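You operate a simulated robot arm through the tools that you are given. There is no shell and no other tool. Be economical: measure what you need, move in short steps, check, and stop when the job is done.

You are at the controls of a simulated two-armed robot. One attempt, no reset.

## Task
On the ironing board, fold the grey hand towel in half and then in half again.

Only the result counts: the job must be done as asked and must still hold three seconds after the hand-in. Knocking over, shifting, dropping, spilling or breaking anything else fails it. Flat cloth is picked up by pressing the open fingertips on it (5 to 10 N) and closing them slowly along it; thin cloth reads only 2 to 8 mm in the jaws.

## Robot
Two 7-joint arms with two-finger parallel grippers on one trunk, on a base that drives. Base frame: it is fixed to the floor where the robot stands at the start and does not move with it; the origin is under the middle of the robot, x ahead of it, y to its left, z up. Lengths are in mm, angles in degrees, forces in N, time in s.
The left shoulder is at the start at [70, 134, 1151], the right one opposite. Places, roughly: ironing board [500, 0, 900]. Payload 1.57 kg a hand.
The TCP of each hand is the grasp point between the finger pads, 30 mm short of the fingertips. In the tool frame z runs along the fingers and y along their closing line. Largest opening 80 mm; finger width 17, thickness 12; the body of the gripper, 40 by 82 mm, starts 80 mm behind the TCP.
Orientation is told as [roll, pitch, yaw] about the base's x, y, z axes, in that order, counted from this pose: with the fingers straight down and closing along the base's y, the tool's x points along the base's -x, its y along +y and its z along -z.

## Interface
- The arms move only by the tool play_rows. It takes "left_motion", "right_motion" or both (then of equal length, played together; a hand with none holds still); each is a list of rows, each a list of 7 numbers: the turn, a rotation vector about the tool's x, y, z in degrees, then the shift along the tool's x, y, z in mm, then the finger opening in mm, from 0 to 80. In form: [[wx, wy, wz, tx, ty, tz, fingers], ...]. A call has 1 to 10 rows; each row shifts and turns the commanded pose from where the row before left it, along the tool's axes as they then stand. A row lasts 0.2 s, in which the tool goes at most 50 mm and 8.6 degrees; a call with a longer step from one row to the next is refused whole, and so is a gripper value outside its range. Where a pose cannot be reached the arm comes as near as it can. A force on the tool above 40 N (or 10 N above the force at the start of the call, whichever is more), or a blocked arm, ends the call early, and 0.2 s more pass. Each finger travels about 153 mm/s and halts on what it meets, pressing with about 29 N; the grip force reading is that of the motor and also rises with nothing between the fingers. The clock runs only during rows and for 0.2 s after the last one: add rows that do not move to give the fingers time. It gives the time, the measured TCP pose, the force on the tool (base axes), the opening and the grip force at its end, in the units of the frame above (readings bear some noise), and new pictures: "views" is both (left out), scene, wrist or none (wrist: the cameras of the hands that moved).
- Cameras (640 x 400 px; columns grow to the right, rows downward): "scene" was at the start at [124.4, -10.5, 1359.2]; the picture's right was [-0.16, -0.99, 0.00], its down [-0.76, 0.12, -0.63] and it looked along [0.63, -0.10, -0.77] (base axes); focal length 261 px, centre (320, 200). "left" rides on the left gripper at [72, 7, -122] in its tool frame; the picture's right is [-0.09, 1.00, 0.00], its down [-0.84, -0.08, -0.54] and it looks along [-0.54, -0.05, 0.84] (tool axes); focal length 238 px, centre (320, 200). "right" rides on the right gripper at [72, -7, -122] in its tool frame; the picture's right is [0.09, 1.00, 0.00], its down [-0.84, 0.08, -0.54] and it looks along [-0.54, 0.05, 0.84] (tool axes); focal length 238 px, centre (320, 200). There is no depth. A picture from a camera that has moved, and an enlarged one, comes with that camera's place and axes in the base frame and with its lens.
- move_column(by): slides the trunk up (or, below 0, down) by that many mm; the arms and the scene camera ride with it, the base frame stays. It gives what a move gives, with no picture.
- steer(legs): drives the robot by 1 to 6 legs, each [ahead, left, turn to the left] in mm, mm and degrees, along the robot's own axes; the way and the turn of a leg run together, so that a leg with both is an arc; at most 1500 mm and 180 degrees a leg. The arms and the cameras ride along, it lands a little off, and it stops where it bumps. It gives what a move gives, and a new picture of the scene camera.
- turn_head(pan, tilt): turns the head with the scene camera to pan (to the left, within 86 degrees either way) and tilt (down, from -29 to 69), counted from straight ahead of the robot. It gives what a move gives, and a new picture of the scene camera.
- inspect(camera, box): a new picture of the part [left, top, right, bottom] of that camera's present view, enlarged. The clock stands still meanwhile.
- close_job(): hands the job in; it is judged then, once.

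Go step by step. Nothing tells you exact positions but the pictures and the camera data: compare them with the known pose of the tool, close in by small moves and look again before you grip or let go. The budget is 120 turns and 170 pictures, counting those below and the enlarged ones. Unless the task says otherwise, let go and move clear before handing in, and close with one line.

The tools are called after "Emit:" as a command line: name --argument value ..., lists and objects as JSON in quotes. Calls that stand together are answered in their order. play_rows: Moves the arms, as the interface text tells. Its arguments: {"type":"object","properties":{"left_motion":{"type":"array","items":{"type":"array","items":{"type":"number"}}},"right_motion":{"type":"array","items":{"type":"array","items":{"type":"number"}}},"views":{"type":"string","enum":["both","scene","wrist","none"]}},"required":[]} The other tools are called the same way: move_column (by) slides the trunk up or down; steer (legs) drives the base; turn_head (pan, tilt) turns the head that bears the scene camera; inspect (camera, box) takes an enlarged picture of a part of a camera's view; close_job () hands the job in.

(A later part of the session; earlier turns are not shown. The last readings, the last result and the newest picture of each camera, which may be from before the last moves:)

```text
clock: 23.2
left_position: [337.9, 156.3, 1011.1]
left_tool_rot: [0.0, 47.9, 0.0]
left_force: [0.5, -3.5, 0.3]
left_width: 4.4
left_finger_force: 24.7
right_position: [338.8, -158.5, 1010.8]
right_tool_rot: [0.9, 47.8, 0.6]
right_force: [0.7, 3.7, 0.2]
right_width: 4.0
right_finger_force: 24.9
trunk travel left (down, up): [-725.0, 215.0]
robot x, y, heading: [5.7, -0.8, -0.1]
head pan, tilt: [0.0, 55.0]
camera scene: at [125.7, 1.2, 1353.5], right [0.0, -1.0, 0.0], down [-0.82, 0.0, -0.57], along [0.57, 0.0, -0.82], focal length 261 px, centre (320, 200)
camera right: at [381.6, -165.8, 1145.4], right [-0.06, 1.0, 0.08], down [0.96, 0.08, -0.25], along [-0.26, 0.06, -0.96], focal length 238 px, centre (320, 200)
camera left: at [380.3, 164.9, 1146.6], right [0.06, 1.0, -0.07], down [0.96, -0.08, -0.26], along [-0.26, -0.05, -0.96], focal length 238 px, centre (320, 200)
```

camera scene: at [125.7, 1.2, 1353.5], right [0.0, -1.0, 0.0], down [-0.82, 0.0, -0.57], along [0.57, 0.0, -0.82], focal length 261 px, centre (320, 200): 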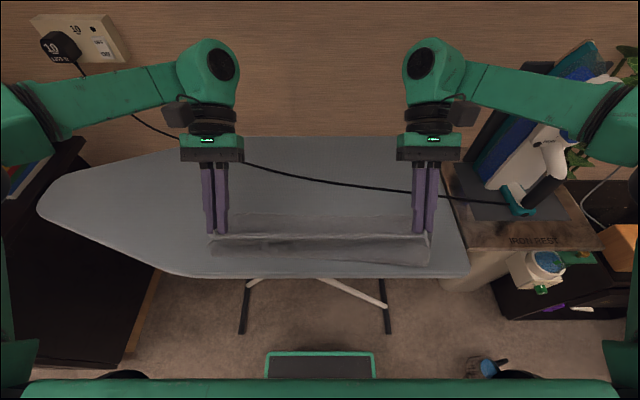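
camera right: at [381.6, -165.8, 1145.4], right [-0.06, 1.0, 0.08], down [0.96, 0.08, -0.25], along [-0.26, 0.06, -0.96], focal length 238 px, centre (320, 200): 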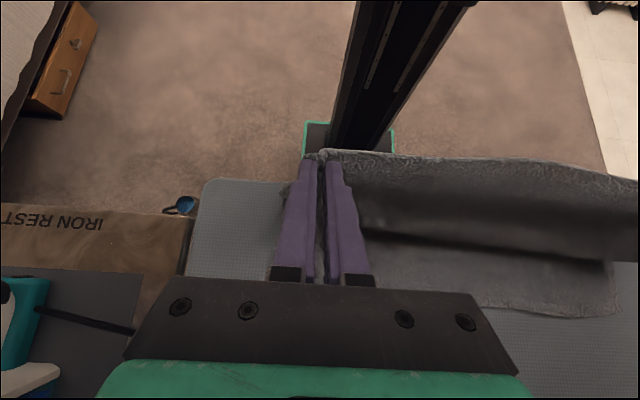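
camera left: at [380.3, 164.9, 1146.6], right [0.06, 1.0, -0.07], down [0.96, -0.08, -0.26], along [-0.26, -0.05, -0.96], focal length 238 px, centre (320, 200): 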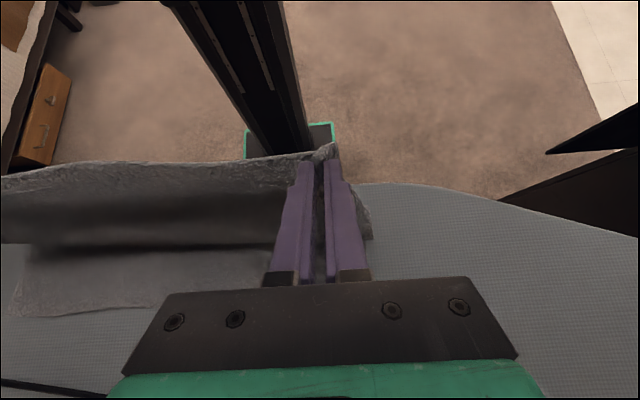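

The bottom layer's far edge is now at x≈416, so the fold line should be at about 294. I'll drive forward 30 mm for reach, then pull the edge back upright over x≈292.

Emit:
steer --legs '[[30, 0, 0]]'

Emit:
play_rows --left_motion '[[0, 0, 0, 13.8, 0, 11.8, 0], [0, 0, 0, 13.8, 0, 11.8, 0], [0, 0, 0, 13.8, 0, 11.8, 0], [0, 0, 0, 0, 0, 0, 0]]' --right_motion '[[0, 0, 0, 13.8, 0, 11.8, 0], [0, 0, 0, 13.8, 0, 11.8, 0], [0, 0, 0, 13.8, 0, 11.8, 0], [0, 0, 0, 0, 0, 0, 0]]' --views "both"

```text
clock: 24.0
left_position: [363.2, 157.4, 1012.0]
left_tool_rot: [0.0, 47.7, -0.2]
left_force: [-0.5, -3.9, 0.7]
left_width: 4.6
left_finger_force: 24.4
right_position: [364.8, -158.7, 1012.3]
right_tool_rot: [1.0, 47.5, 0.5]
right_force: [-0.5, 3.4, 0.4]
right_width: 4.1
right_finger_force: 25.0
trunk travel left (down, up): [-725.0, 215.0]
robot x, y, heading: [34.1, -1.2, 0.3]
head pan, tilt: [0.0, 55.0]
camera scene: at [149.4, 1.2, 1354.1], right [0.0, -1.0, 0.0], down [-0.82, 0.0, -0.58], along [0.58, 0.0, -0.82], focal length 261 px, centre (320, 200)
```

scene: 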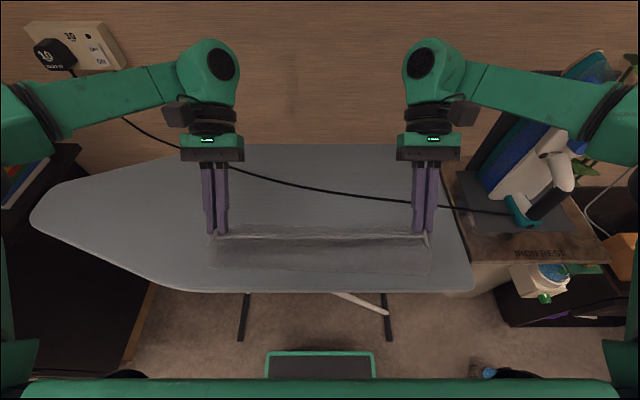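

```text
clock: 25.0
left_position: [312.0, 157.6, 1018.3]
left_tool_rot: [0.0, 47.9, -0.1]
left_force: [0.4, -2.1, -0.5]
left_width: 4.2
left_finger_force: 24.8
right_position: [313.9, -158.5, 1019.2]
right_tool_rot: [0.9, 47.7, 0.5]
right_force: [-0.1, 3.3, 0.0]
right_width: 4.2
right_finger_force: 24.8
trunk travel left (down, up): [-725.0, 215.0]
robot x, y, heading: [37.7, 1.7, -0.4]
head pan, tilt: [0.0, 55.0]
camera scene: at [154.7, 1.2, 1353.5], right [0.0, -1.0, 0.0], down [-0.82, 0.0, -0.57], along [0.57, 0.0, -0.82], focal length 261 px, centre (320, 200)
camera right: at [356.3, -165.3, 1153.0], right [-0.06, 0.99, 0.08], down [0.96, 0.08, -0.25], along [-0.26, 0.06, -0.96], focal length 238 px, centre (320, 200)
camera left: at [355.0, 164.8, 1153.0], right [0.06, 1.0, -0.07], down [0.96, -0.08, -0.26], along [-0.26, -0.05, -0.96], focal length 238 px, centre (320, 200)
```

scene: 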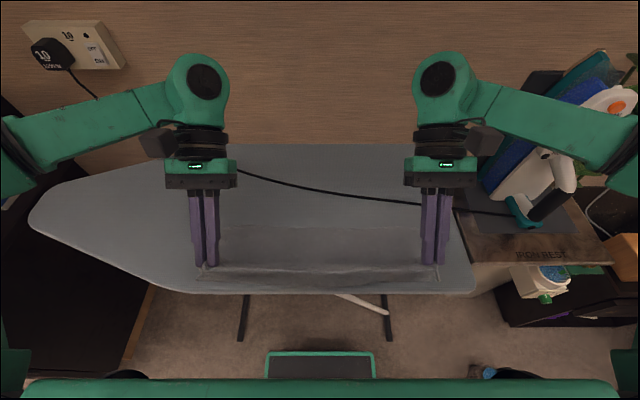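
right: 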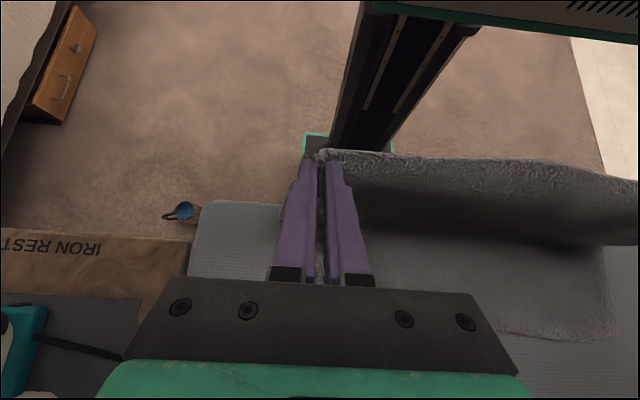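
left: 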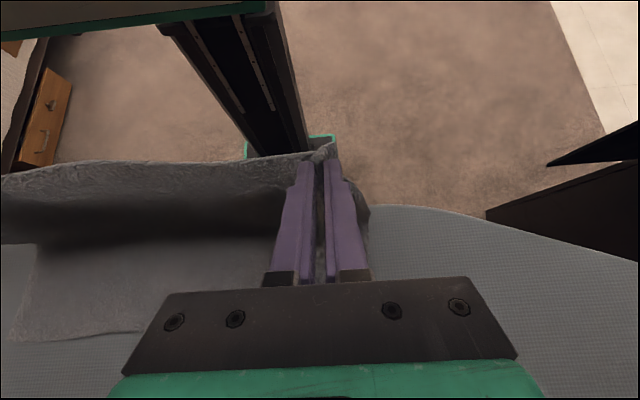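

The cloth is now upright over the fold line with the far edge at x≈414. I'll tilt a bit more and bring it over in a taut arc.

Emit:
play_rows --left_motion '[[0, 8, 0, -4.2, 0, 0, 0], [0, 8, 0, -4.2, 0, 0, 0], [0, 0, 0, -15.9, 0, -19, 0], [0, 0, 0, -15.5, 0, -15.8, 0], [0, 0, 0, -18.2, 0, -12.3, 0], [0, 0, 0, -20.9, 0, -8.7, 0], [0, 0, 0, -21.9, 0, -3.8, 0], [0, 0, 0, -21.9, 0, 0.7, 0], [0, 0, 0, -16.6, 0, 2.5, 0], [0, 0, 0, 0, 0, 0, 0]]' --right_motion '[[0, 8, 0, -4.2, 0, 0, 0], [0, 8, 0, -4.2, 0, 0, 0], [0, 0, 0, -15.9, 0, -19, 0], [0, 0, 0, -15.5, 0, -15.8, 0], [0, 0, 0, -18.2, 0, -12.3, 0], [0, 0, 0, -20.9, 0, -8.7, 0], [0, 0, 0, -21.9, 0, -3.8, 0], [0, 0, 0, -21.9, 0, 0.7, 0], [0, 0, 0, -16.6, 0, 2.5, 0], [0, 0, 0, 0, 0, 0, 0]]' --views "both"

Emit:
inspect --camera "scene" --box '[170, 170, 470, 320]'

```text
clock: 27.2
left_position: [388.9, 150.0, 909.9]
left_tool_rot: [-0.4, 63.6, -0.3]
left_force: [3.7, -3.8, 17.6]
left_width: 4.3
left_finger_force: 24.8
left hand out of reach, approached as far as the arm can: row 5, 6, 7, 8, 9
right_position: [391.3, -148.7, 909.9]
right_tool_rot: [1.9, 63.5, 1.4]
right_force: [2.9, 1.3, 20.8]
right_width: 4.1
right_finger_force: 24.4
right hand out of reach, approached as far as the arm can: row 5, 6, 7, 8, 9
trunk travel left (down, up): [-725.0, 215.0]
robot x, y, heading: [35.8, -2.4, -0.2]
head pan, tilt: [0.0, 55.0]
camera scene: at [152.5, 0.8, 1354.4], right [0.0, -1.0, 0.0], down [-0.82, 0.0, -0.58], along [0.58, 0.0, -0.82], focal length 261 px, centre (320, 200)
camera right: at [468.3, -156.7, 1027.4], right [-0.04, 0.99, 0.1], down [0.86, 0.08, -0.51], along [-0.51, 0.06, -0.86], focal length 238 px, centre (320, 200)
camera left: at [467.1, 157.2, 1028.6], right [0.04, 1.0, -0.09], down [0.86, -0.08, -0.51], along [-0.51, -0.05, -0.86], focal length 238 px, centre (320, 200)
```

scene: 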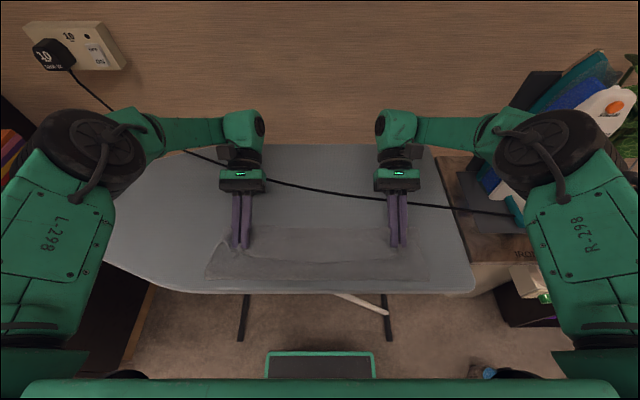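
right: 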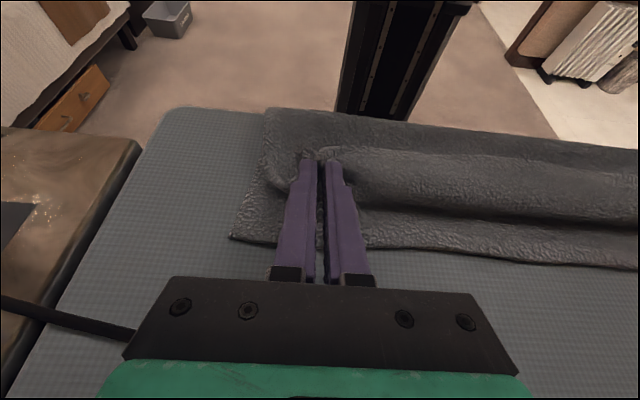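
left: 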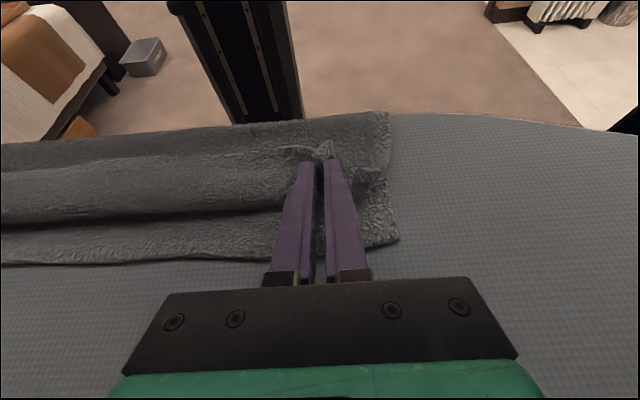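

```text
2.13 times, centred on (320, 245) of scene
camera zoom: at [152.5, 0.8, 1354.4], right [0.0, -1.0, 0.0], down [-0.82, 0.0, -0.58], along [0.58, 0.0, -0.82], focal length 558 px, centre (320, 104)
```

zoom: 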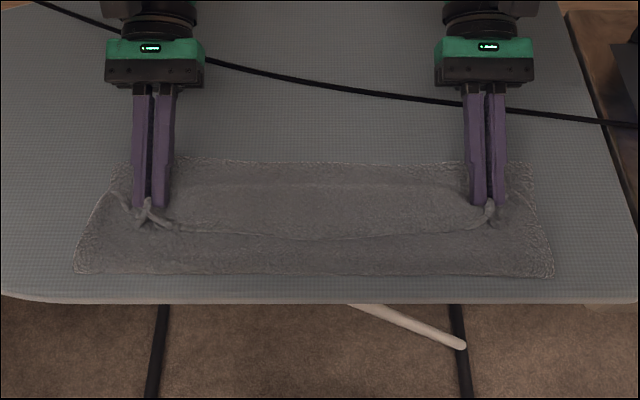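

The extra tilt cost reach and the hands pressed down short at x≈362. I'll go back upright, reduce the tilt to 48° (which reaches further), and repeat the arc.

Emit:
play_rows --left_motion '[[0, 0, 0, 23.4, 1, 3.3, 0], [0, 0, 0, 23.4, 1, 3.3, 0], [0, 0, 0, 23.4, 1, 3.3, 0], [0, 0, 0, 23.4, 1, 3.3, 0], [0, 0, 0, 23.4, 1, 3.3, 0], [0, -8, 0, 4.2, 1, 0, 0], [0, -8, 0, 4.2, 0, 0, 0], [0, 0, 0, 0, 0, 0, 0]]' --right_motion '[[0, 0, 0, 23.4, -1, 3.3, 0], [0, 0, 0, 23.4, -1, 3.3, 0], [0, 0, 0, 23.4, -1, 3.3, 0], [0, 0, 0, 23.4, -1, 3.3, 0], [0, 0, 0, 23.4, -1, 3.3, 0], [0, -8, 0, 4.2, -1, 0, 0], [0, -8, 0, 4.2, 0, 0, 0], [0, 0, 0, 0, 0, 0, 0]]' --views "wrist"

```text
clock: 29.0
left_position: [322.7, 153.6, 1011.9]
left_tool_rot: [0.0, 47.9, 0.0]
left_force: [-0.8, -0.4, 0.9]
left_width: 4.6
left_finger_force: 24.7
right_position: [321.9, -156.9, 1011.5]
right_tool_rot: [1.0, 47.7, 0.7]
right_force: [-0.3, 1.0, 0.0]
right_width: 4.1
right_finger_force: 24.5
trunk travel left (down, up): [-725.0, 215.0]
robot x, y, heading: [34.7, -1.3, -0.1]
head pan, tilt: [0.0, 55.0]
camera right: at [364.3, -163.5, 1145.9], right [-0.06, 1.0, 0.08], down [0.96, 0.08, -0.25], along [-0.26, 0.06, -0.96], focal length 238 px, centre (320, 200)
camera left: at [363.3, 162.8, 1148.3], right [0.06, 1.0, -0.07], down [0.96, -0.08, -0.26], along [-0.26, -0.05, -0.96], focal length 238 px, centre (320, 200)
```

right: 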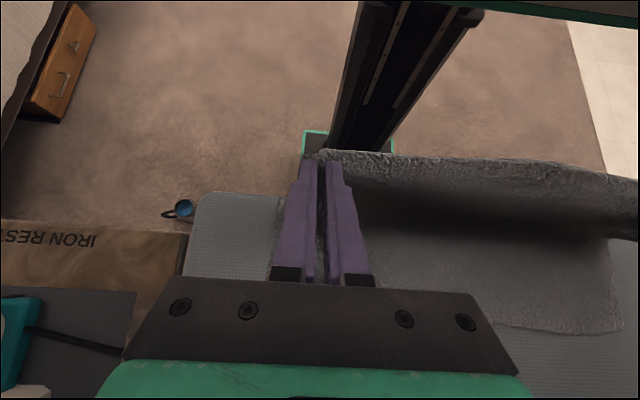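
left: 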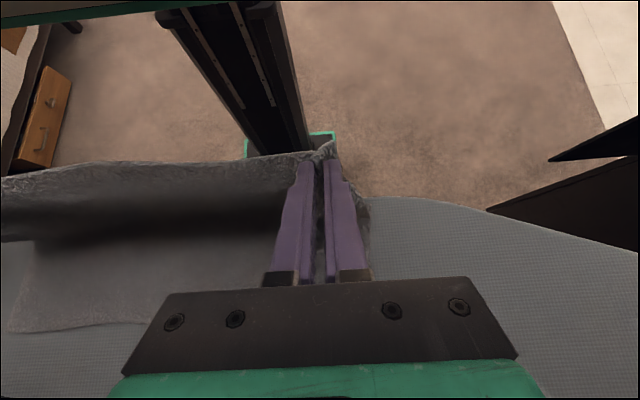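

Emit:
play_rows --left_motion '[[0, 0, 0, 9.8, 0, 1.9, 0], [0, 0, 0, -19.9, 0, -14.4, 0], [0, 0, 0, -20, 0, -11.6, 0], [0, 0, 0, -20.9, 0, -6.7, 0], [0, 0, 0, -22.5, 0, -2.5, 0], [0, 0, 0, -22.7, 0, 1.7, 0], [0, 0, 0, -20.9, 0, 6.8, 0], [0, 0, 0, -16, 0, 7.7, 0], [0, 0, 0, 0, 0, 0, 0]]' --right_motion '[[0, 0, 0, 9.8, 0, 1.9, 0], [0, 0, 0, -19.9, 0, -14.4, 0], [0, 0, 0, -20, 0, -11.6, 0], [0, 0, 0, -20.9, 0, -6.7, 0], [0, 0, 0, -22.5, 0, -2.5, 0], [0, 0, 0, -22.7, 0, 1.7, 0], [0, 0, 0, -20.9, 0, 6.8, 0], [0, 0, 0, -16, 0, 7.7, 0], [0, 0, 0, 0, 0, 0, 0]]' --views "wrist"

Emit:
inspect --camera "scene" --box '[170, 170, 470, 320]'

```text
clock: 31.0
left_position: [421.6, 155.6, 923.7]
left_tool_rot: [-0.1, 47.9, -0.1]
left_force: [0.7, -0.8, 0.8]
left_width: 4.4
left_finger_force: 25.1
right_position: [424.0, -155.9, 923.9]
right_tool_rot: [1.0, 47.7, 0.8]
right_force: [0.0, -1.0, 0.5]
right_width: 3.9
right_finger_force: 24.5
trunk travel left (down, up): [-725.0, 215.0]
robot x, y, heading: [32.0, -3.8, -0.2]
head pan, tilt: [0.0, 55.0]
camera right: at [465.4, -162.8, 1058.8], right [-0.06, 0.99, 0.08], down [0.96, 0.08, -0.25], along [-0.26, 0.06, -0.96], focal length 238 px, centre (320, 200)
camera left: at [464.6, 162.6, 1060.4], right [0.06, 1.0, -0.07], down [0.96, -0.08, -0.26], along [-0.26, -0.05, -0.96], focal length 238 px, centre (320, 200)
```

right: 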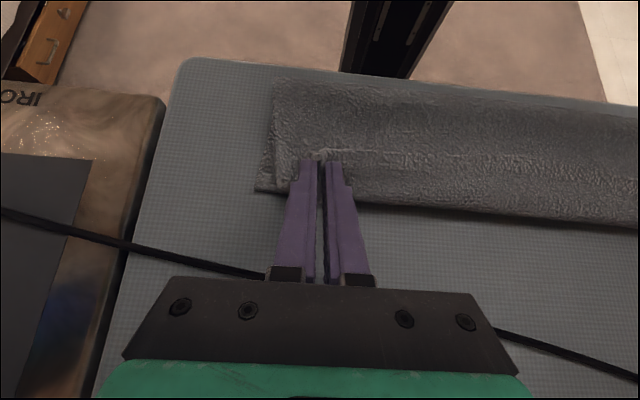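
left: 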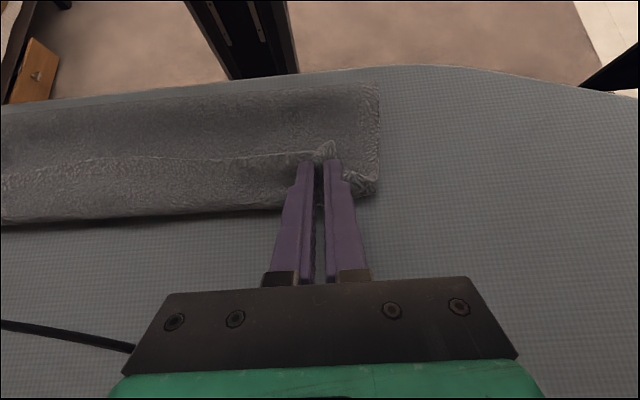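

```text
2.13 times, centred on (320, 245) of scene
camera zoom: at [154.2, 1.1, 1353.6], right [0.0, -1.0, 0.0], down [-0.82, 0.0, -0.57], along [0.57, 0.0, -0.82], focal length 558 px, centre (320, 104)
```

zoom: 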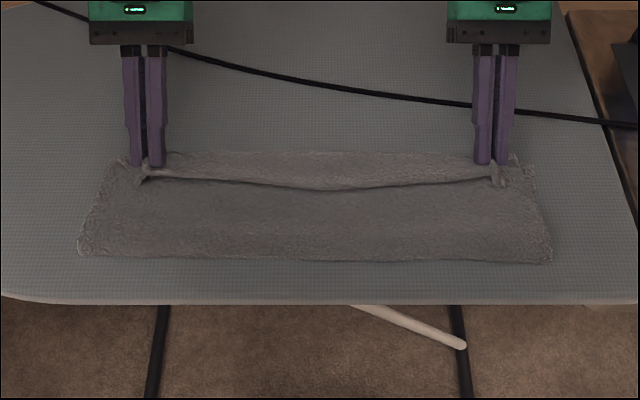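

Better, but the top part is still longer than the bottom: fold at x≈319, bottom edge at 423, with a 35 mm flap. I'll go back upright lower and further towards me, to shift the fold line back before laying it again.

Emit:
play_rows --left_motion '[[0, 0, 0, 16, 0, -7.7, 0], [0, 0, 0, 20.9, 0, -6.8, 0], [0, 0, 0, 22.7, 0, -1.7, 0], [0, 0, 0, 22.5, 0, 2.5, 0], [0, 0, 0, 20.9, 0, 6.7, 0], [0, 0, 0, 18.5, 0, 12.9, 0], [0, 0, 0, 13.3, 0, 17.6, 0], [0, 0, 0, 11.8, 0, 19, 0], [0, 0, 0, 0, 0, 0, 0]]' --right_motion '[[0, 0, 0, 16, 0, -7.7, 0], [0, 0, 0, 20.9, 0, -6.8, 0], [0, 0, 0, 22.7, 0, -1.7, 0], [0, 0, 0, 22.5, 0, 2.5, 0], [0, 0, 0, 20.9, 0, 6.7, 0], [0, 0, 0, 18.5, 0, 12.9, 0], [0, 0, 0, 13.3, 0, 17.6, 0], [0, 0, 0, 11.8, 0, 19, 0], [0, 0, 0, 0, 0, 0, 0]]' --views "wrist"

Emit:
inspect --camera "scene" --box '[170, 170, 470, 320]'

```text
clock: 33.0
left_position: [293.3, 153.7, 1004.2]
left_tool_rot: [-0.1, 48.0, 0.0]
left_force: [0.0, -1.2, -0.4]
left_width: 4.4
left_finger_force: 24.7
right_position: [294.2, -156.3, 1006.1]
right_tool_rot: [0.9, 47.8, 0.6]
right_force: [-0.5, 1.4, -0.1]
right_width: 3.8
right_finger_force: 25.0
trunk travel left (down, up): [-725.0, 215.0]
robot x, y, heading: [34.5, -2.3, -0.1]
head pan, tilt: [0.0, 55.0]
camera right: at [336.7, -164.0, 1140.6], right [-0.06, 0.99, 0.08], down [0.96, 0.08, -0.25], along [-0.26, 0.06, -0.96], focal length 238 px, centre (320, 200)
camera left: at [336.4, 161.3, 1139.7], right [0.06, 1.0, -0.07], down [0.96, -0.08, -0.26], along [-0.26, -0.05, -0.96], focal length 238 px, centre (320, 200)
```

right: 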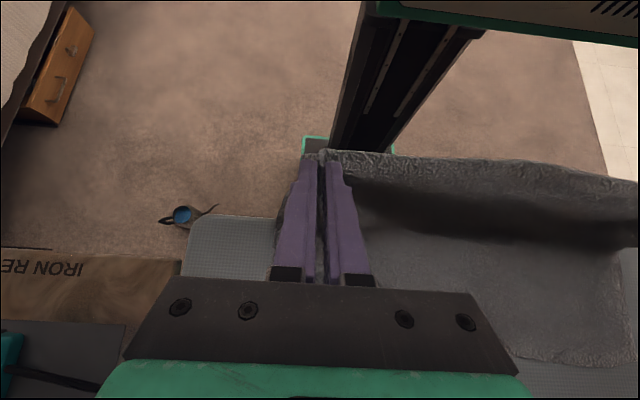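
left: 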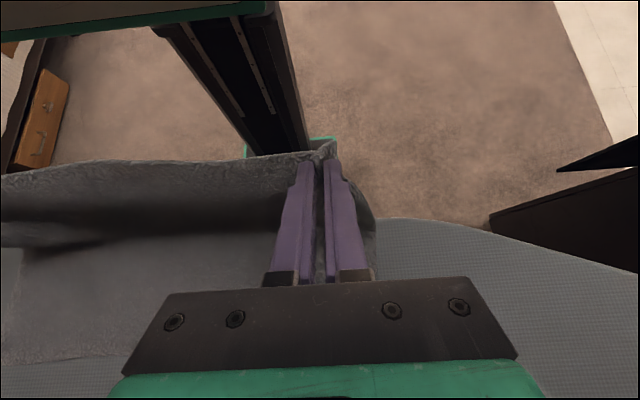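

```text
2.13 times, centred on (320, 245) of scene
camera zoom: at [155.5, 1.2, 1353.5], right [0.0, -1.0, 0.0], down [-0.82, 0.0, -0.57], along [0.57, 0.0, -0.82], focal length 558 px, centre (320, 104)
```

zoom: 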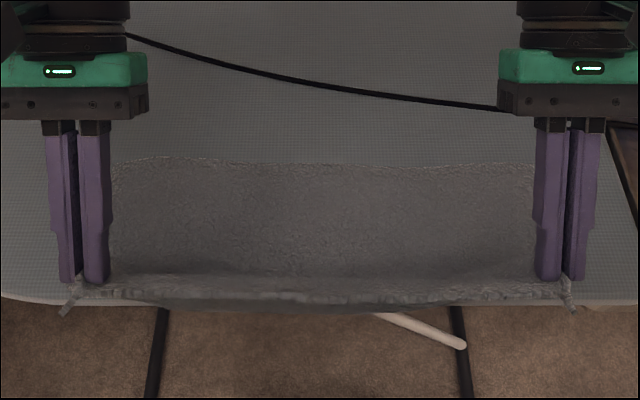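

Emit:
play_rows --left_motion '[[0, 0, 0, -14.2, 0, -14.1, 0], [0, 0, 0, -19.2, 0, -15.1, 0], [0, 0, 0, -22.9, 0, -10.3, 0], [0, 0, 0, -23.2, 0, -3.2, 0], [0, 0, 0, -22.7, 0, 1.7, 0], [0, 0, 0, -18.7, 0, 6.2, 0], [0, 0, 0, -11.6, 0, 6.5, 0], [0, 0, 0, 0, 0, 0, 0]]' --right_motion '[[0, 0, 0, -14.2, 0, -14.1, 0], [0, 0, 0, -19.2, 0, -15.1, 0], [0, 0, 0, -22.9, 0, -10.3, 0], [0, 0, 0, -23.2, 0, -3.2, 0], [0, 0, 0, -22.7, 0, 1.7, 0], [0, 0, 0, -18.7, 0, 6.2, 0], [0, 0, 0, -11.6, 0, 6.5, 0], [0, 0, 0, 0, 0, 0, 0]]' --views "wrist"

Emit:
inspect --camera "scene" --box '[170, 170, 470, 320]'

```text
clock: 34.8
left_position: [402.5, 155.2, 926.5]
left_tool_rot: [0.0, 47.9, -0.2]
left_force: [0.5, -0.5, -0.3]
left_width: 4.4
left_finger_force: 25.1
right_position: [403.9, -156.6, 924.6]
right_tool_rot: [0.9, 47.7, 0.7]
right_force: [0.8, 0.0, 0.3]
right_width: 3.9
right_finger_force: 25.0
trunk travel left (down, up): [-725.0, 215.0]
robot x, y, heading: [38.6, 4.2, -0.0]
head pan, tilt: [0.0, 55.0]
camera right: at [445.8, -163.3, 1059.6], right [-0.06, 0.99, 0.08], down [0.96, 0.08, -0.25], along [-0.26, 0.06, -0.96], focal length 238 px, centre (320, 200)
camera left: at [445.4, 162.0, 1061.6], right [0.06, 1.0, -0.07], down [0.96, -0.08, -0.26], along [-0.26, -0.05, -0.96], focal length 238 px, centre (320, 200)
```

right: 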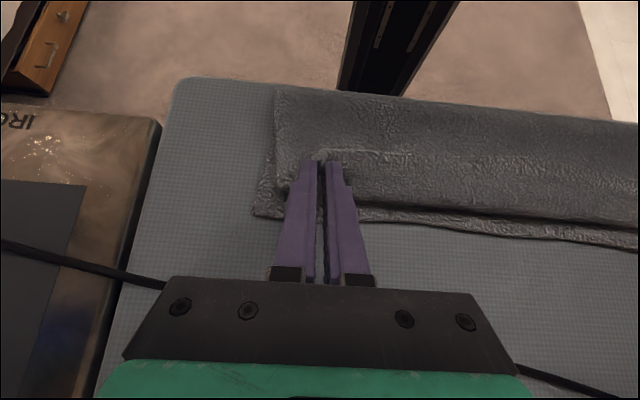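
left: 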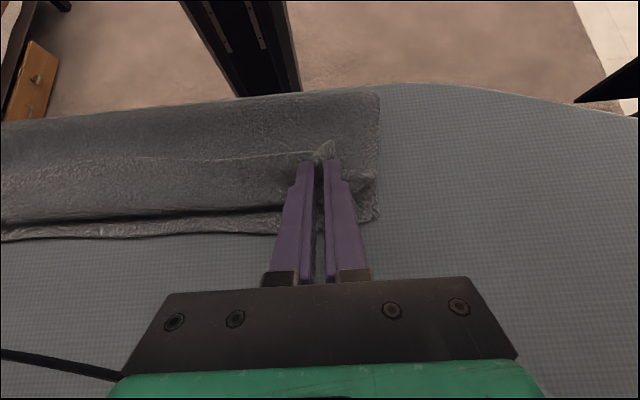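

```text
2.13 times, centred on (320, 245) of scene
camera zoom: at [154.5, 1.2, 1353.6], right [0.0, -1.0, 0.0], down [-0.82, 0.0, -0.57], along [0.57, 0.0, -0.82], focal length 558 px, centre (320, 104)
```

zoom: 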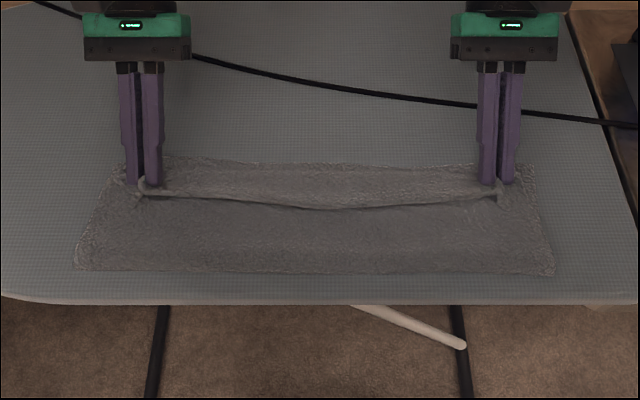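

The fold line is still about 10 mm too far from me, leaving the top long. I'll do one more upright pull, lower and further back, then a tighter arc.

Emit:
play_rows --left_motion '[[0, 0, 0, 18.7, 0, -6.2, 0], [0, 0, 0, 22.7, 0, -1.7, 0], [0, 0, 0, 22.5, 0, 3.9, 0], [0, 0, 0, 20.2, 0, 8.7, 0], [0, 0, 0, 17, 0, 14.3, 0], [0, 0, 0, 14.8, 0, 16.3, 0], [0, 0, 0, 10.8, 0, 11.8, 0], [0, 0, 0, 0, 0, 0, 0]]' --right_motion '[[0, 0, 0, 18.7, 0, -6.2, 0], [0, 0, 0, 22.7, 0, -1.7, 0], [0, 0, 0, 22.5, 0, 3.9, 0], [0, 0, 0, 20.2, 0, 8.7, 0], [0, 0, 0, 17, 0, 14.3, 0], [0, 0, 0, 14.8, 0, 16.3, 0], [0, 0, 0, 10.8, 0, 11.8, 0], [0, 0, 0, 0, 0, 0, 0]]' --views "none"

Emit:
inspect --camera "scene" --box '[170, 170, 470, 320]'

```text
clock: 36.6
left_position: [281.4, 155.3, 989.0]
left_tool_rot: [0.0, 47.9, 0.1]
left_force: [0.0, -0.6, 0.6]
left_width: 4.4
left_finger_force: 25.1
right_position: [282.7, -156.6, 987.8]
right_tool_rot: [1.1, 47.7, 0.6]
right_force: [0.0, 0.3, -0.7]
right_width: 4.1
right_finger_force: 24.7
trunk travel left (down, up): [-725.0, 215.0]
robot x, y, heading: [35.0, -3.4, -0.0]
head pan, tilt: [0.0, 55.0]
```

```text
2.13 times, centred on (320, 245) of scene
camera zoom: at [155.5, 1.2, 1353.5], right [0.0, -1.0, 0.0], down [-0.82, 0.0, -0.57], along [0.57, 0.0, -0.82], focal length 558 px, centre (320, 104)
```

zoom: 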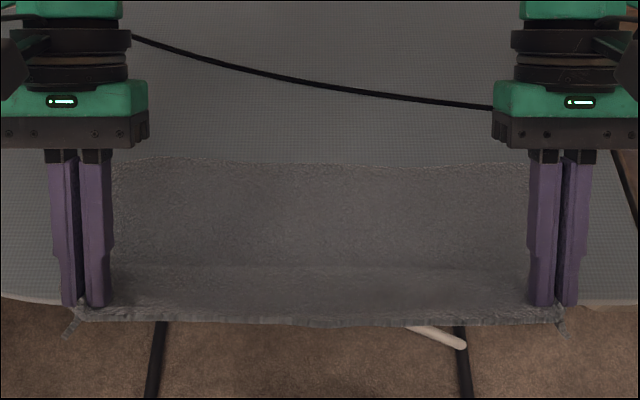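

The lay-down must end further back: with a ~30 mm flap still to unroll, the tips should land near x≈340 so the fold forms at about 291. I'll pull back slightly and lay down there.

Emit:
play_rows --left_motion '[[0, 0, 0, 10.9, 0, 23.9, 0], [0, 0, 0, -9.4, 0, -25.2, 0], [0, 0, 0, -14.6, 0, -20.5, 0], [0, 0, 0, -24.2, 0, -11.8, 0], [0, 0, 0, -26.9, 0, 0.2, 0], [0, 0, 0, -25.2, 0, 9.4, 0], [0, 0, 0, -10.9, 0, 7.2, 0], [0, 0, 0, 0, 0, 0, 0]]' --right_motion '[[0, 0, 0, 10.9, 0, 23.9, 0], [0, 0, 0, -9.4, 0, -25.2, 0], [0, 0, 0, -14.6, 0, -20.5, 0], [0, 0, 0, -24.2, 0, -11.8, 0], [0, 0, 0, -26.9, 0, 0.2, 0], [0, 0, 0, -25.2, 0, 9.4, 0], [0, 0, 0, -10.9, 0, 7.2, 0], [0, 0, 0, 0, 0, 0, 0]]' --views "wrist"

Emit:
inspect --camera "scene" --box '[170, 170, 470, 320]'

```text
clock: 38.4
left_position: [361.5, 155.1, 923.6]
left_tool_rot: [0.0, 48.0, -0.1]
left_force: [-0.3, -1.2, -0.2]
left_width: 4.3
left_finger_force: 24.4
right_position: [363.4, -157.3, 925.8]
right_tool_rot: [1.0, 47.7, 0.6]
right_force: [0.1, 1.3, 0.3]
right_width: 3.9
right_finger_force: 24.8
trunk travel left (down, up): [-725.0, 215.0]
robot x, y, heading: [33.8, 1.5, -0.3]
head pan, tilt: [0.0, 55.0]
camera right: at [406.2, -163.4, 1059.6], right [-0.06, 0.99, 0.08], down [0.96, 0.08, -0.25], along [-0.26, 0.06, -0.96], focal length 238 px, centre (320, 200)
camera left: at [404.6, 162.4, 1059.9], right [0.06, 1.0, -0.07], down [0.96, -0.08, -0.26], along [-0.26, -0.05, -0.96], focal length 238 px, centre (320, 200)
```

right: 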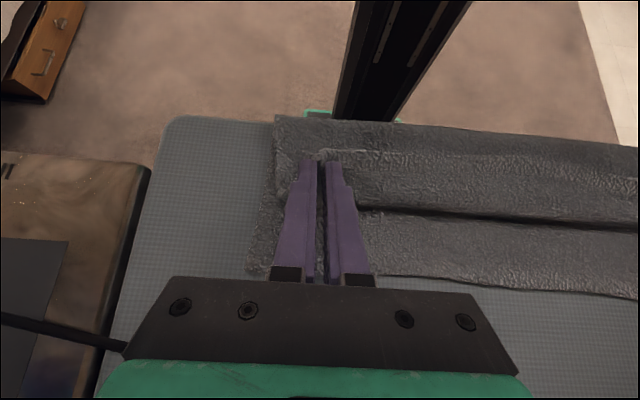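
left: 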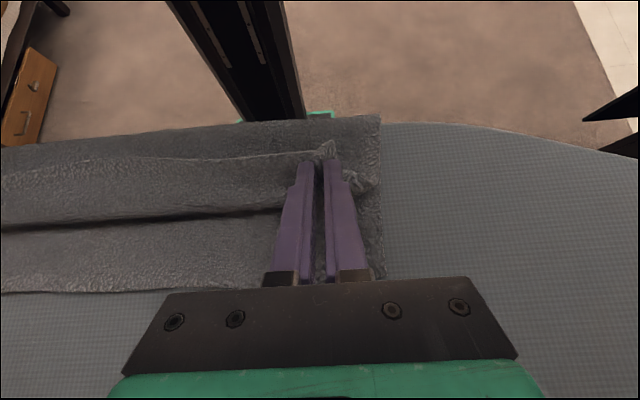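

```text
2.13 times, centred on (320, 245) of scene
camera zoom: at [154.8, 1.2, 1353.5], right [0.0, -1.0, 0.0], down [-0.82, 0.0, -0.57], along [0.57, 0.0, -0.82], focal length 558 px, centre (320, 104)
```

zoom: 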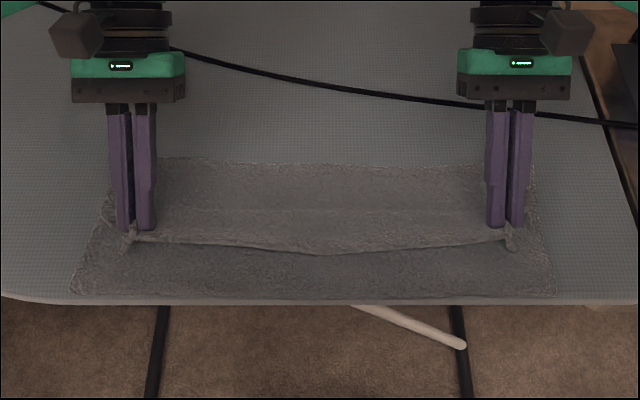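

The fold line is now at x≈290 as intended. I'll pull the edge forward 60 mm to unroll the flap to the bottom edge.

Emit:
play_rows --left_motion '[[0, 0, 0, 5.9, 0, -5.4, 0], [0, 0, 0, -10.1, 0, -11.1, 0], [0, 0, 0, -10.1, 0, -11.1, 0], [0, 0, 0, -10.1, 0, -11.1, 0], [0, 0, 0, -10.1, 0, -11.1, 0], [0, 0, 0, -5.9, 0, 5.4, 0], [0, 0, 0, 0, 0, 0, 0]]' --right_motion '[[0, 0, 0, 5.9, 0, -5.4, 0], [0, 0, 0, -10.1, 0, -11.1, 0], [0, 0, 0, -10.1, 0, -11.1, 0], [0, 0, 0, -10.1, 0, -11.1, 0], [0, 0, 0, -10.1, 0, -11.1, 0], [0, 0, 0, -5.9, 0, 5.4, 0], [0, 0, 0, 0, 0, 0, 0]]' --views "wrist"

Emit:
inspect --camera "scene" --box '[170, 170, 470, 320]'

```text
clock: 40.0
left_position: [423.7, 156.5, 923.7]
left_tool_rot: [-0.1, 47.9, -0.1]
left_force: [0.3, -0.9, -0.4]
left_width: 4.6
left_finger_force: 25.0
right_position: [422.4, -156.2, 926.0]
right_tool_rot: [1.0, 47.7, 0.7]
right_force: [-0.7, 1.0, -0.1]
right_width: 4.0
right_finger_force: 24.7
trunk travel left (down, up): [-725.0, 215.0]
robot x, y, heading: [34.6, -3.5, 0.0]
head pan, tilt: [0.0, 55.0]
camera right: at [465.3, -162.7, 1059.7], right [-0.06, 0.99, 0.08], down [0.96, 0.08, -0.25], along [-0.26, 0.06, -0.96], focal length 238 px, centre (320, 200)
camera left: at [465.6, 163.4, 1060.1], right [0.06, 1.0, -0.07], down [0.96, -0.08, -0.26], along [-0.26, -0.05, -0.96], focal length 238 px, centre (320, 200)
```

right: 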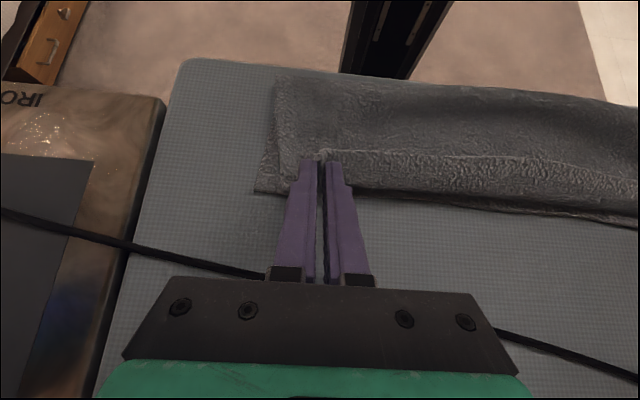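
left: 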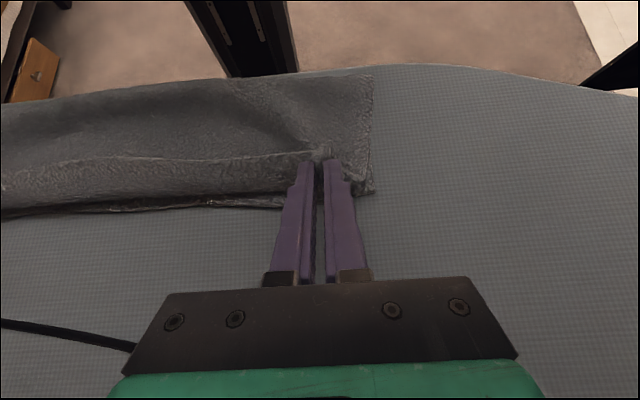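

```text
2.13 times, centred on (320, 245) of scene
camera zoom: at [154.7, 1.2, 1353.6], right [0.0, -1.0, 0.0], down [-0.82, 0.0, -0.57], along [0.57, 0.0, -0.82], focal length 558 px, centre (320, 104)
```

zoom: 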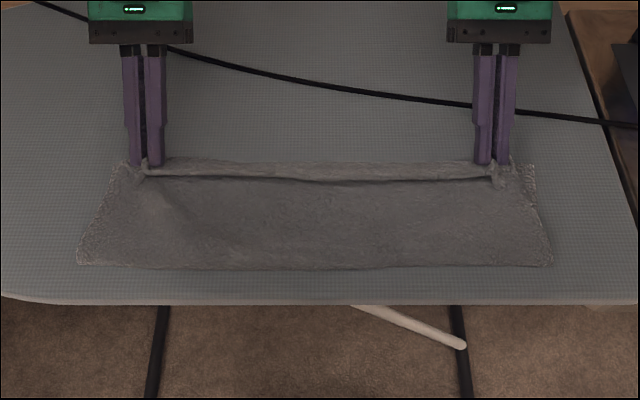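

Only a flap of about 20 mm remains. I'll lower the edge, release gently, and back away along the finger axis.

Emit:
play_rows --left_motion '[[0, 0, 0, -5.9, 0, 5.4, 0], [0, 0, 0, 0, 0, 0, 8], [0, 0, 0, 0, 0, 0, 14], [0, 0, 0, 0, 0, 0, 20], [0, 0, 0, 0, 0, -8, 20], [0, 0, 0, 0, 0, -20, 20], [0, 0, 0, 0, 0, -25, 20], [0, 0, 0, 0, 0, 0, 20]]' --right_motion '[[0, 0, 0, -5.9, 0, 5.4, 0], [0, 0, 0, 0, 0, 0, 8], [0, 0, 0, 0, 0, 0, 14], [0, 0, 0, 0, 0, 0, 20], [0, 0, 0, 0, 0, -8, 20], [0, 0, 0, 0, 0, -20, 20], [0, 0, 0, 0, 0, -25, 20], [0, 0, 0, 0, 0, 0, 20]]' --views "wrist"

Emit:
inspect --camera "scene" --box '[170, 170, 470, 320]'

```text
clock: 41.8
left_position: [462.5, 153.5, 951.6]
left_tool_rot: [-0.1, 47.7, -0.2]
left_force: [0.0, 0.4, -0.2]
left_width: 19.9
left_finger_force: 0.1
right_position: [461.2, -155.0, 953.6]
right_tool_rot: [1.1, 47.5, 0.6]
right_force: [-1.0, 0.7, -0.2]
right_width: 19.7
right_finger_force: 0.0
trunk travel left (down, up): [-725.0, 215.0]
robot x, y, heading: [32.7, 5.1, -0.1]
head pan, tilt: [0.0, 55.0]
camera right: at [503.4, -162.7, 1088.6], right [-0.06, 0.99, 0.08], down [0.97, 0.08, -0.25], along [-0.25, 0.06, -0.97], focal length 238 px, centre (320, 200)
camera left: at [502.7, 162.0, 1087.9], right [0.06, 1.0, -0.07], down [0.96, -0.08, -0.25], along [-0.26, -0.05, -0.96], focal length 238 px, centre (320, 200)
```

right: 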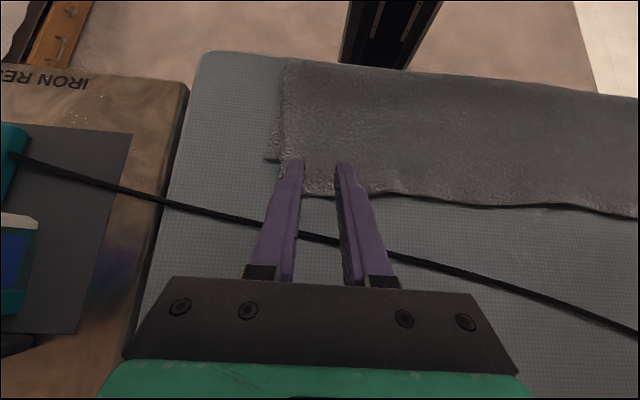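
left: 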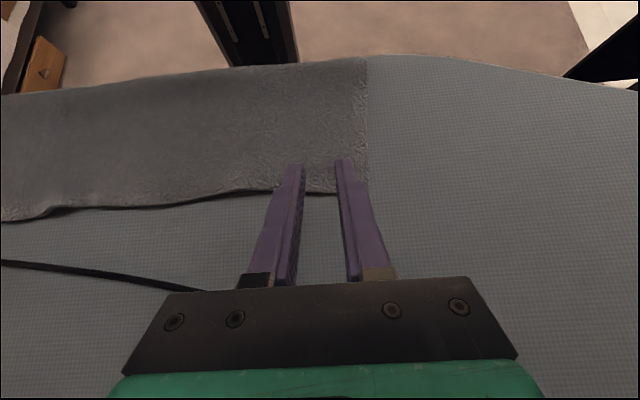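

```text
2.13 times, centred on (320, 245) of scene
camera zoom: at [154.8, 1.2, 1353.6], right [0.0, -1.0, 0.0], down [-0.82, 0.0, -0.57], along [0.57, 0.0, -0.82], focal length 558 px, centre (320, 104)
```

zoom: 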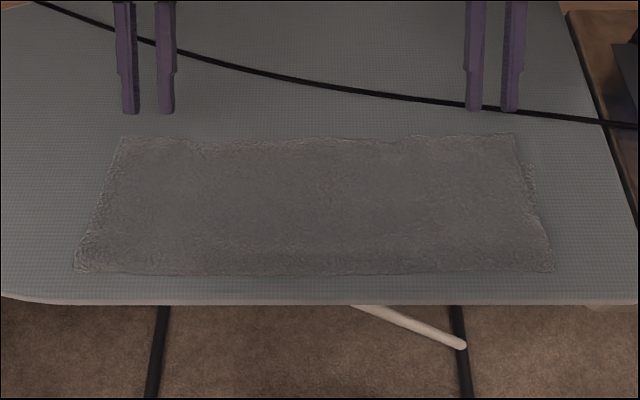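

The flap sprang open on release and the towel now lies flat in half. The top edge (x≈440) overshoots the bottom edge (≈417) by about 23 mm. I'll straighten the hands, regrip just the overhanging single layer, and shift it back.

Emit:
play_rows --left_motion '[[0, -8, 0, 0, 0, -5, 36], [0, -8, 0, 0, 0, -5, 36], [0, -8, 0, 0, 0, 0, 36], [0, -8, 0, 0, 0, 0, 36], [0, -8, 0, 0, 4, 0, 36], [0, -7.8, 0, 0, 5, 0, 36], [0, 0, 0, 17, 0, 0, 36], [0, 0, 0, 17, 0, 0, 36], [0, 0, 0, 0, 0, 0, 36]]' --right_motion '[[0, -8, 0, 0, 0, -5, 36], [0, -8, 0, 0, 0, -5, 36], [0, -8, 0, 0, 0, 0, 36], [0, -8, 0, 0, 0, 0, 36], [0, -8, 0, 0, 0, 0, 36], [0, -7.8, 0, 0, 0, 0, 36], [0, 0, 0, 17, 0, 0, 36], [0, 0, 0, 17, 0, 0, 36], [0, 0, 0, 0, 0, 0, 36]]' --views "wrist"

```text
clock: 43.8
left_position: [434.9, 164.2, 958.4]
left_tool_rot: [0.0, 0.1, -0.1]
left_force: [-0.1, 0.7, 0.1]
left_width: 36.0
left_finger_force: 0.1
right_position: [438.8, -154.9, 959.3]
right_tool_rot: [0.6, -0.1, 0.0]
right_force: [0.2, 0.2, -0.8]
right_width: 35.9
right_finger_force: 0.1
trunk travel left (down, up): [-725.0, 215.0]
robot x, y, heading: [35.3, -1.3, 0.1]
head pan, tilt: [0.0, 55.0]
camera right: at [365.6, -162.5, 1080.9], right [-0.09, 1.0, 0.01], down [0.84, 0.07, 0.54], along [0.54, 0.06, -0.84], focal length 238 px, centre (320, 200)
camera left: at [363.7, 171.3, 1081.7], right [0.09, 1.0, 0.0], down [0.84, -0.08, 0.54], along [0.54, -0.05, -0.84], focal length 238 px, centre (320, 200)
```

right: 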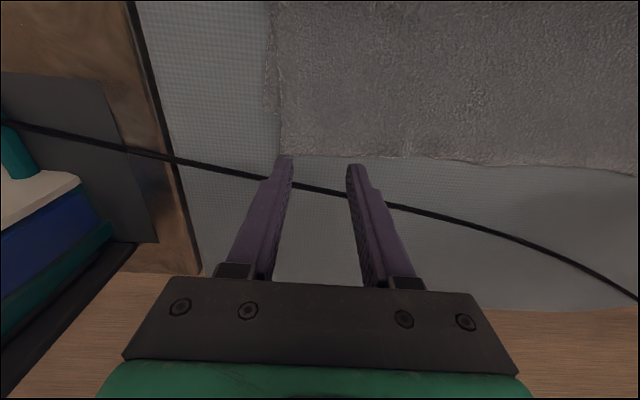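
left: 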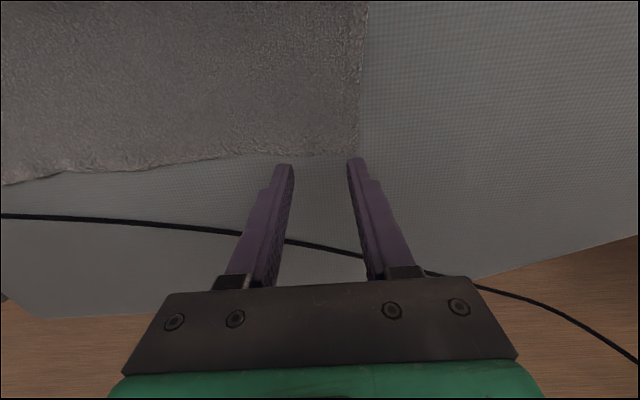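

The overhang is about 25–33 mm, enough to grip on its own. I'll lower onto it.

Emit:
play_rows --left_motion '[[0, 0, 0, 0, -2, 15, 36], [0, 0, 0, 0, 0, 15, 36], [0, 0, 0, 0, 0, 9, 36], [0, 0, 0, 0, 0, 2, 36], [0, 0, 0, 0, 0, 2, 36], [0, 0, 0, 0, 0, 0, 36]]' --right_motion '[[0, 0, 0, 3, 5, 15, 36], [0, 0, 0, 0, 0, 15, 36], [0, 0, 0, 0, 0, 9, 36], [0, 0, 0, 0, 0, 2, 36], [0, 0, 0, 0, 0, 2, 36], [0, 0, 0, 0, 0, 0, 36]]' --views "wrist"

```text
clock: 45.2
left_position: [434.7, 162.4, 916.9]
left_tool_rot: [-0.1, 0.0, 0.0]
left_force: [-0.3, 0.6, -0.1]
left_width: 36.1
left_finger_force: 0.1
right_position: [432.0, -150.6, 918.1]
right_tool_rot: [0.7, -0.1, -0.3]
right_force: [-0.3, -0.4, 0.2]
right_width: 36.2
right_finger_force: 0.1
trunk travel left (down, up): [-725.0, 215.0]
robot x, y, heading: [34.2, -1.3, 0.0]
head pan, tilt: [0.0, 55.0]
camera right: at [360.9, -158.1, 1038.1], right [-0.09, 1.0, 0.01], down [0.84, 0.07, 0.54], along [0.54, 0.06, -0.84], focal length 238 px, centre (320, 200)
camera left: at [363.0, 169.7, 1039.3], right [0.09, 1.0, 0.0], down [0.84, -0.08, 0.54], along [0.54, -0.05, -0.84], focal length 238 px, centre (320, 200)
```

right: 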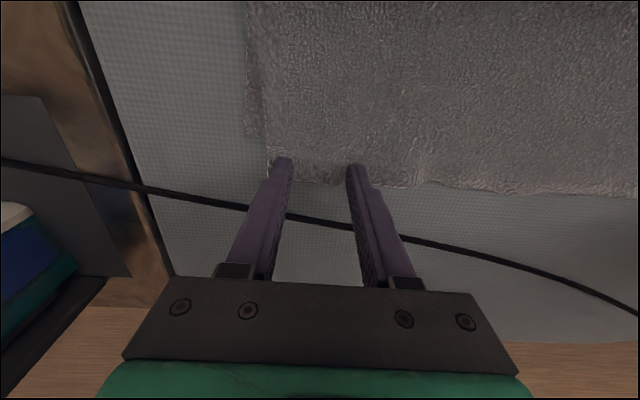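
left: 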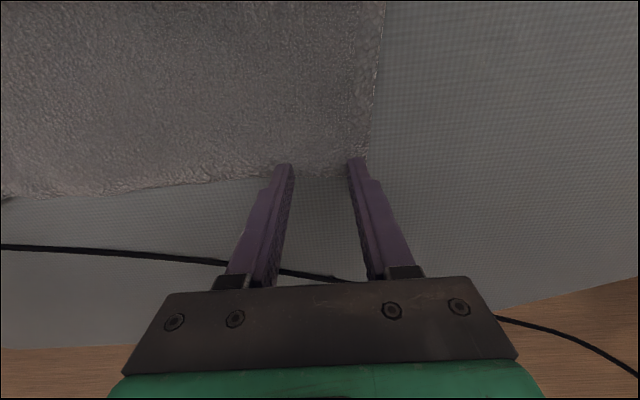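

Emit:
play_rows --left_motion '[[0, 0, 0, 6, 0, 1, 36], [0, 0, 0, 0, 0, 1, 36], [0, 0, 0, 0, 0, 1, 36], [0, 0, 0, 0, 0, 0.7, 36], [0, 0, 0, 0, 0, 0, 36]]' --right_motion '[[0, 0, 0, 0, 0, 2, 36], [0, 0, 0, 0, 0, 1, 36], [0, 0, 0, 0, 0, 1, 36], [0, 0, 0, 0, 0, 0.7, 36], [0, 0, 0, 0, 0, 0, 36]]' --views "none"

```text
clock: 46.4
left_position: [429.0, 161.5, 913.5]
left_tool_rot: [0.0, 0.1, 0.0]
left_force: [2.4, 1.5, 7.2]
left_width: 36.2
left_finger_force: 0.0
right_position: [432.9, -152.1, 914.6]
right_tool_rot: [0.7, -0.2, -0.1]
right_force: [2.6, -2.8, 9.2]
right_width: 36.5
right_finger_force: 0.3
trunk travel left (down, up): [-725.0, 215.0]
robot x, y, heading: [33.7, -0.5, -0.1]
head pan, tilt: [0.0, 55.0]
```

Both press with 7–9 N. I'll close slowly.

Emit:
play_rows --left_motion '[[0, 0, 0, 0, 0, 0, 33], [0, 0, 0, 0, 0, 0, 28], [0, 0, 0, 0, 0, 0, 23], [0, 0, 0, 0, 0, 0, 18], [0, 0, 0, 0, 0, 0, 13], [0, 0, 0, 0, 0, 0, 8], [0, 0, 0, 0, 0, 0, 3], [0, 0, 0, 0, 0, 0, 0], [0, 0, 0, 0, 0, 0, 0], [0, 0, 0, 0, -3, -10, 0]]' --right_motion '[[0, 0, 0, 0, 0, 0, 33], [0, 0, 0, 0, 0, 0, 28], [0, 0, 0, 0, 0, 0, 23], [0, 0, 0, 0, 0, 0, 18], [0, 0, 0, 0, 0, 0, 13], [0, 0, 0, 0, 0, 0, 8], [0, 0, 0, 0, 0, 0, 3], [0, 0, 0, 0, 0, 0, 0], [0, 0, 0, 0, 0, 0, 0], [0, 0, 0, 0, 3, -10, 0]]' --views "wrist"

```text
clock: 48.6
left_position: [429.6, 160.2, 922.7]
left_tool_rot: [0.0, 0.2, 0.0]
left_force: [0.9, -3.9, -0.9]
left_width: 4.5
left_finger_force: 25.6
right_position: [433.1, -149.4, 922.4]
right_tool_rot: [0.6, 0.0, 0.0]
right_force: [-0.7, 4.7, -0.4]
right_width: 4.6
right_finger_force: 24.4
trunk travel left (down, up): [-725.0, 215.0]
robot x, y, heading: [35.7, 2.7, -0.3]
head pan, tilt: [0.0, 55.0]
camera right: at [361.0, -155.4, 1042.7], right [-0.09, 1.0, 0.01], down [0.84, 0.07, 0.54], along [0.54, 0.06, -0.84], focal length 238 px, centre (320, 200)
camera left: at [357.8, 167.1, 1045.1], right [0.09, 1.0, 0.0], down [0.84, -0.08, 0.54], along [0.54, -0.05, -0.84], focal length 238 px, centre (320, 200)
```

right: 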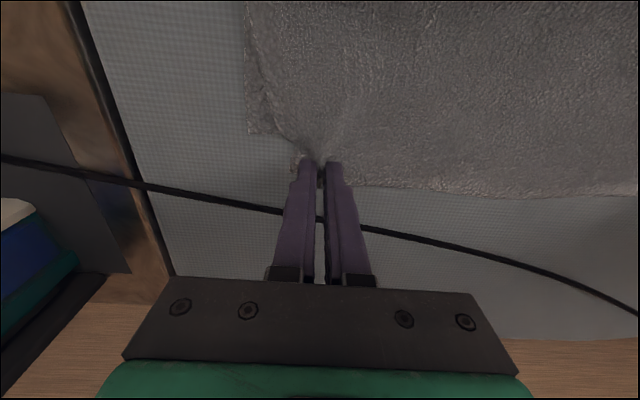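
left: 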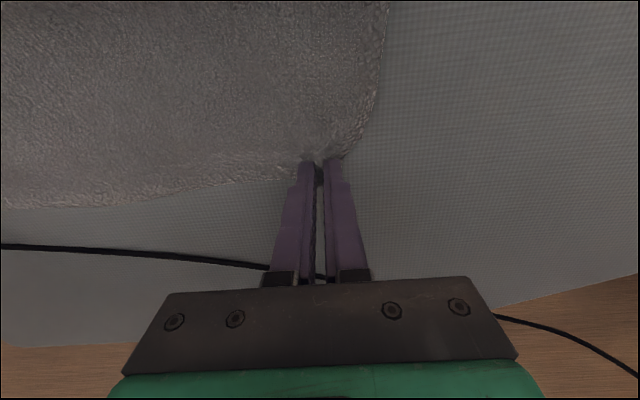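

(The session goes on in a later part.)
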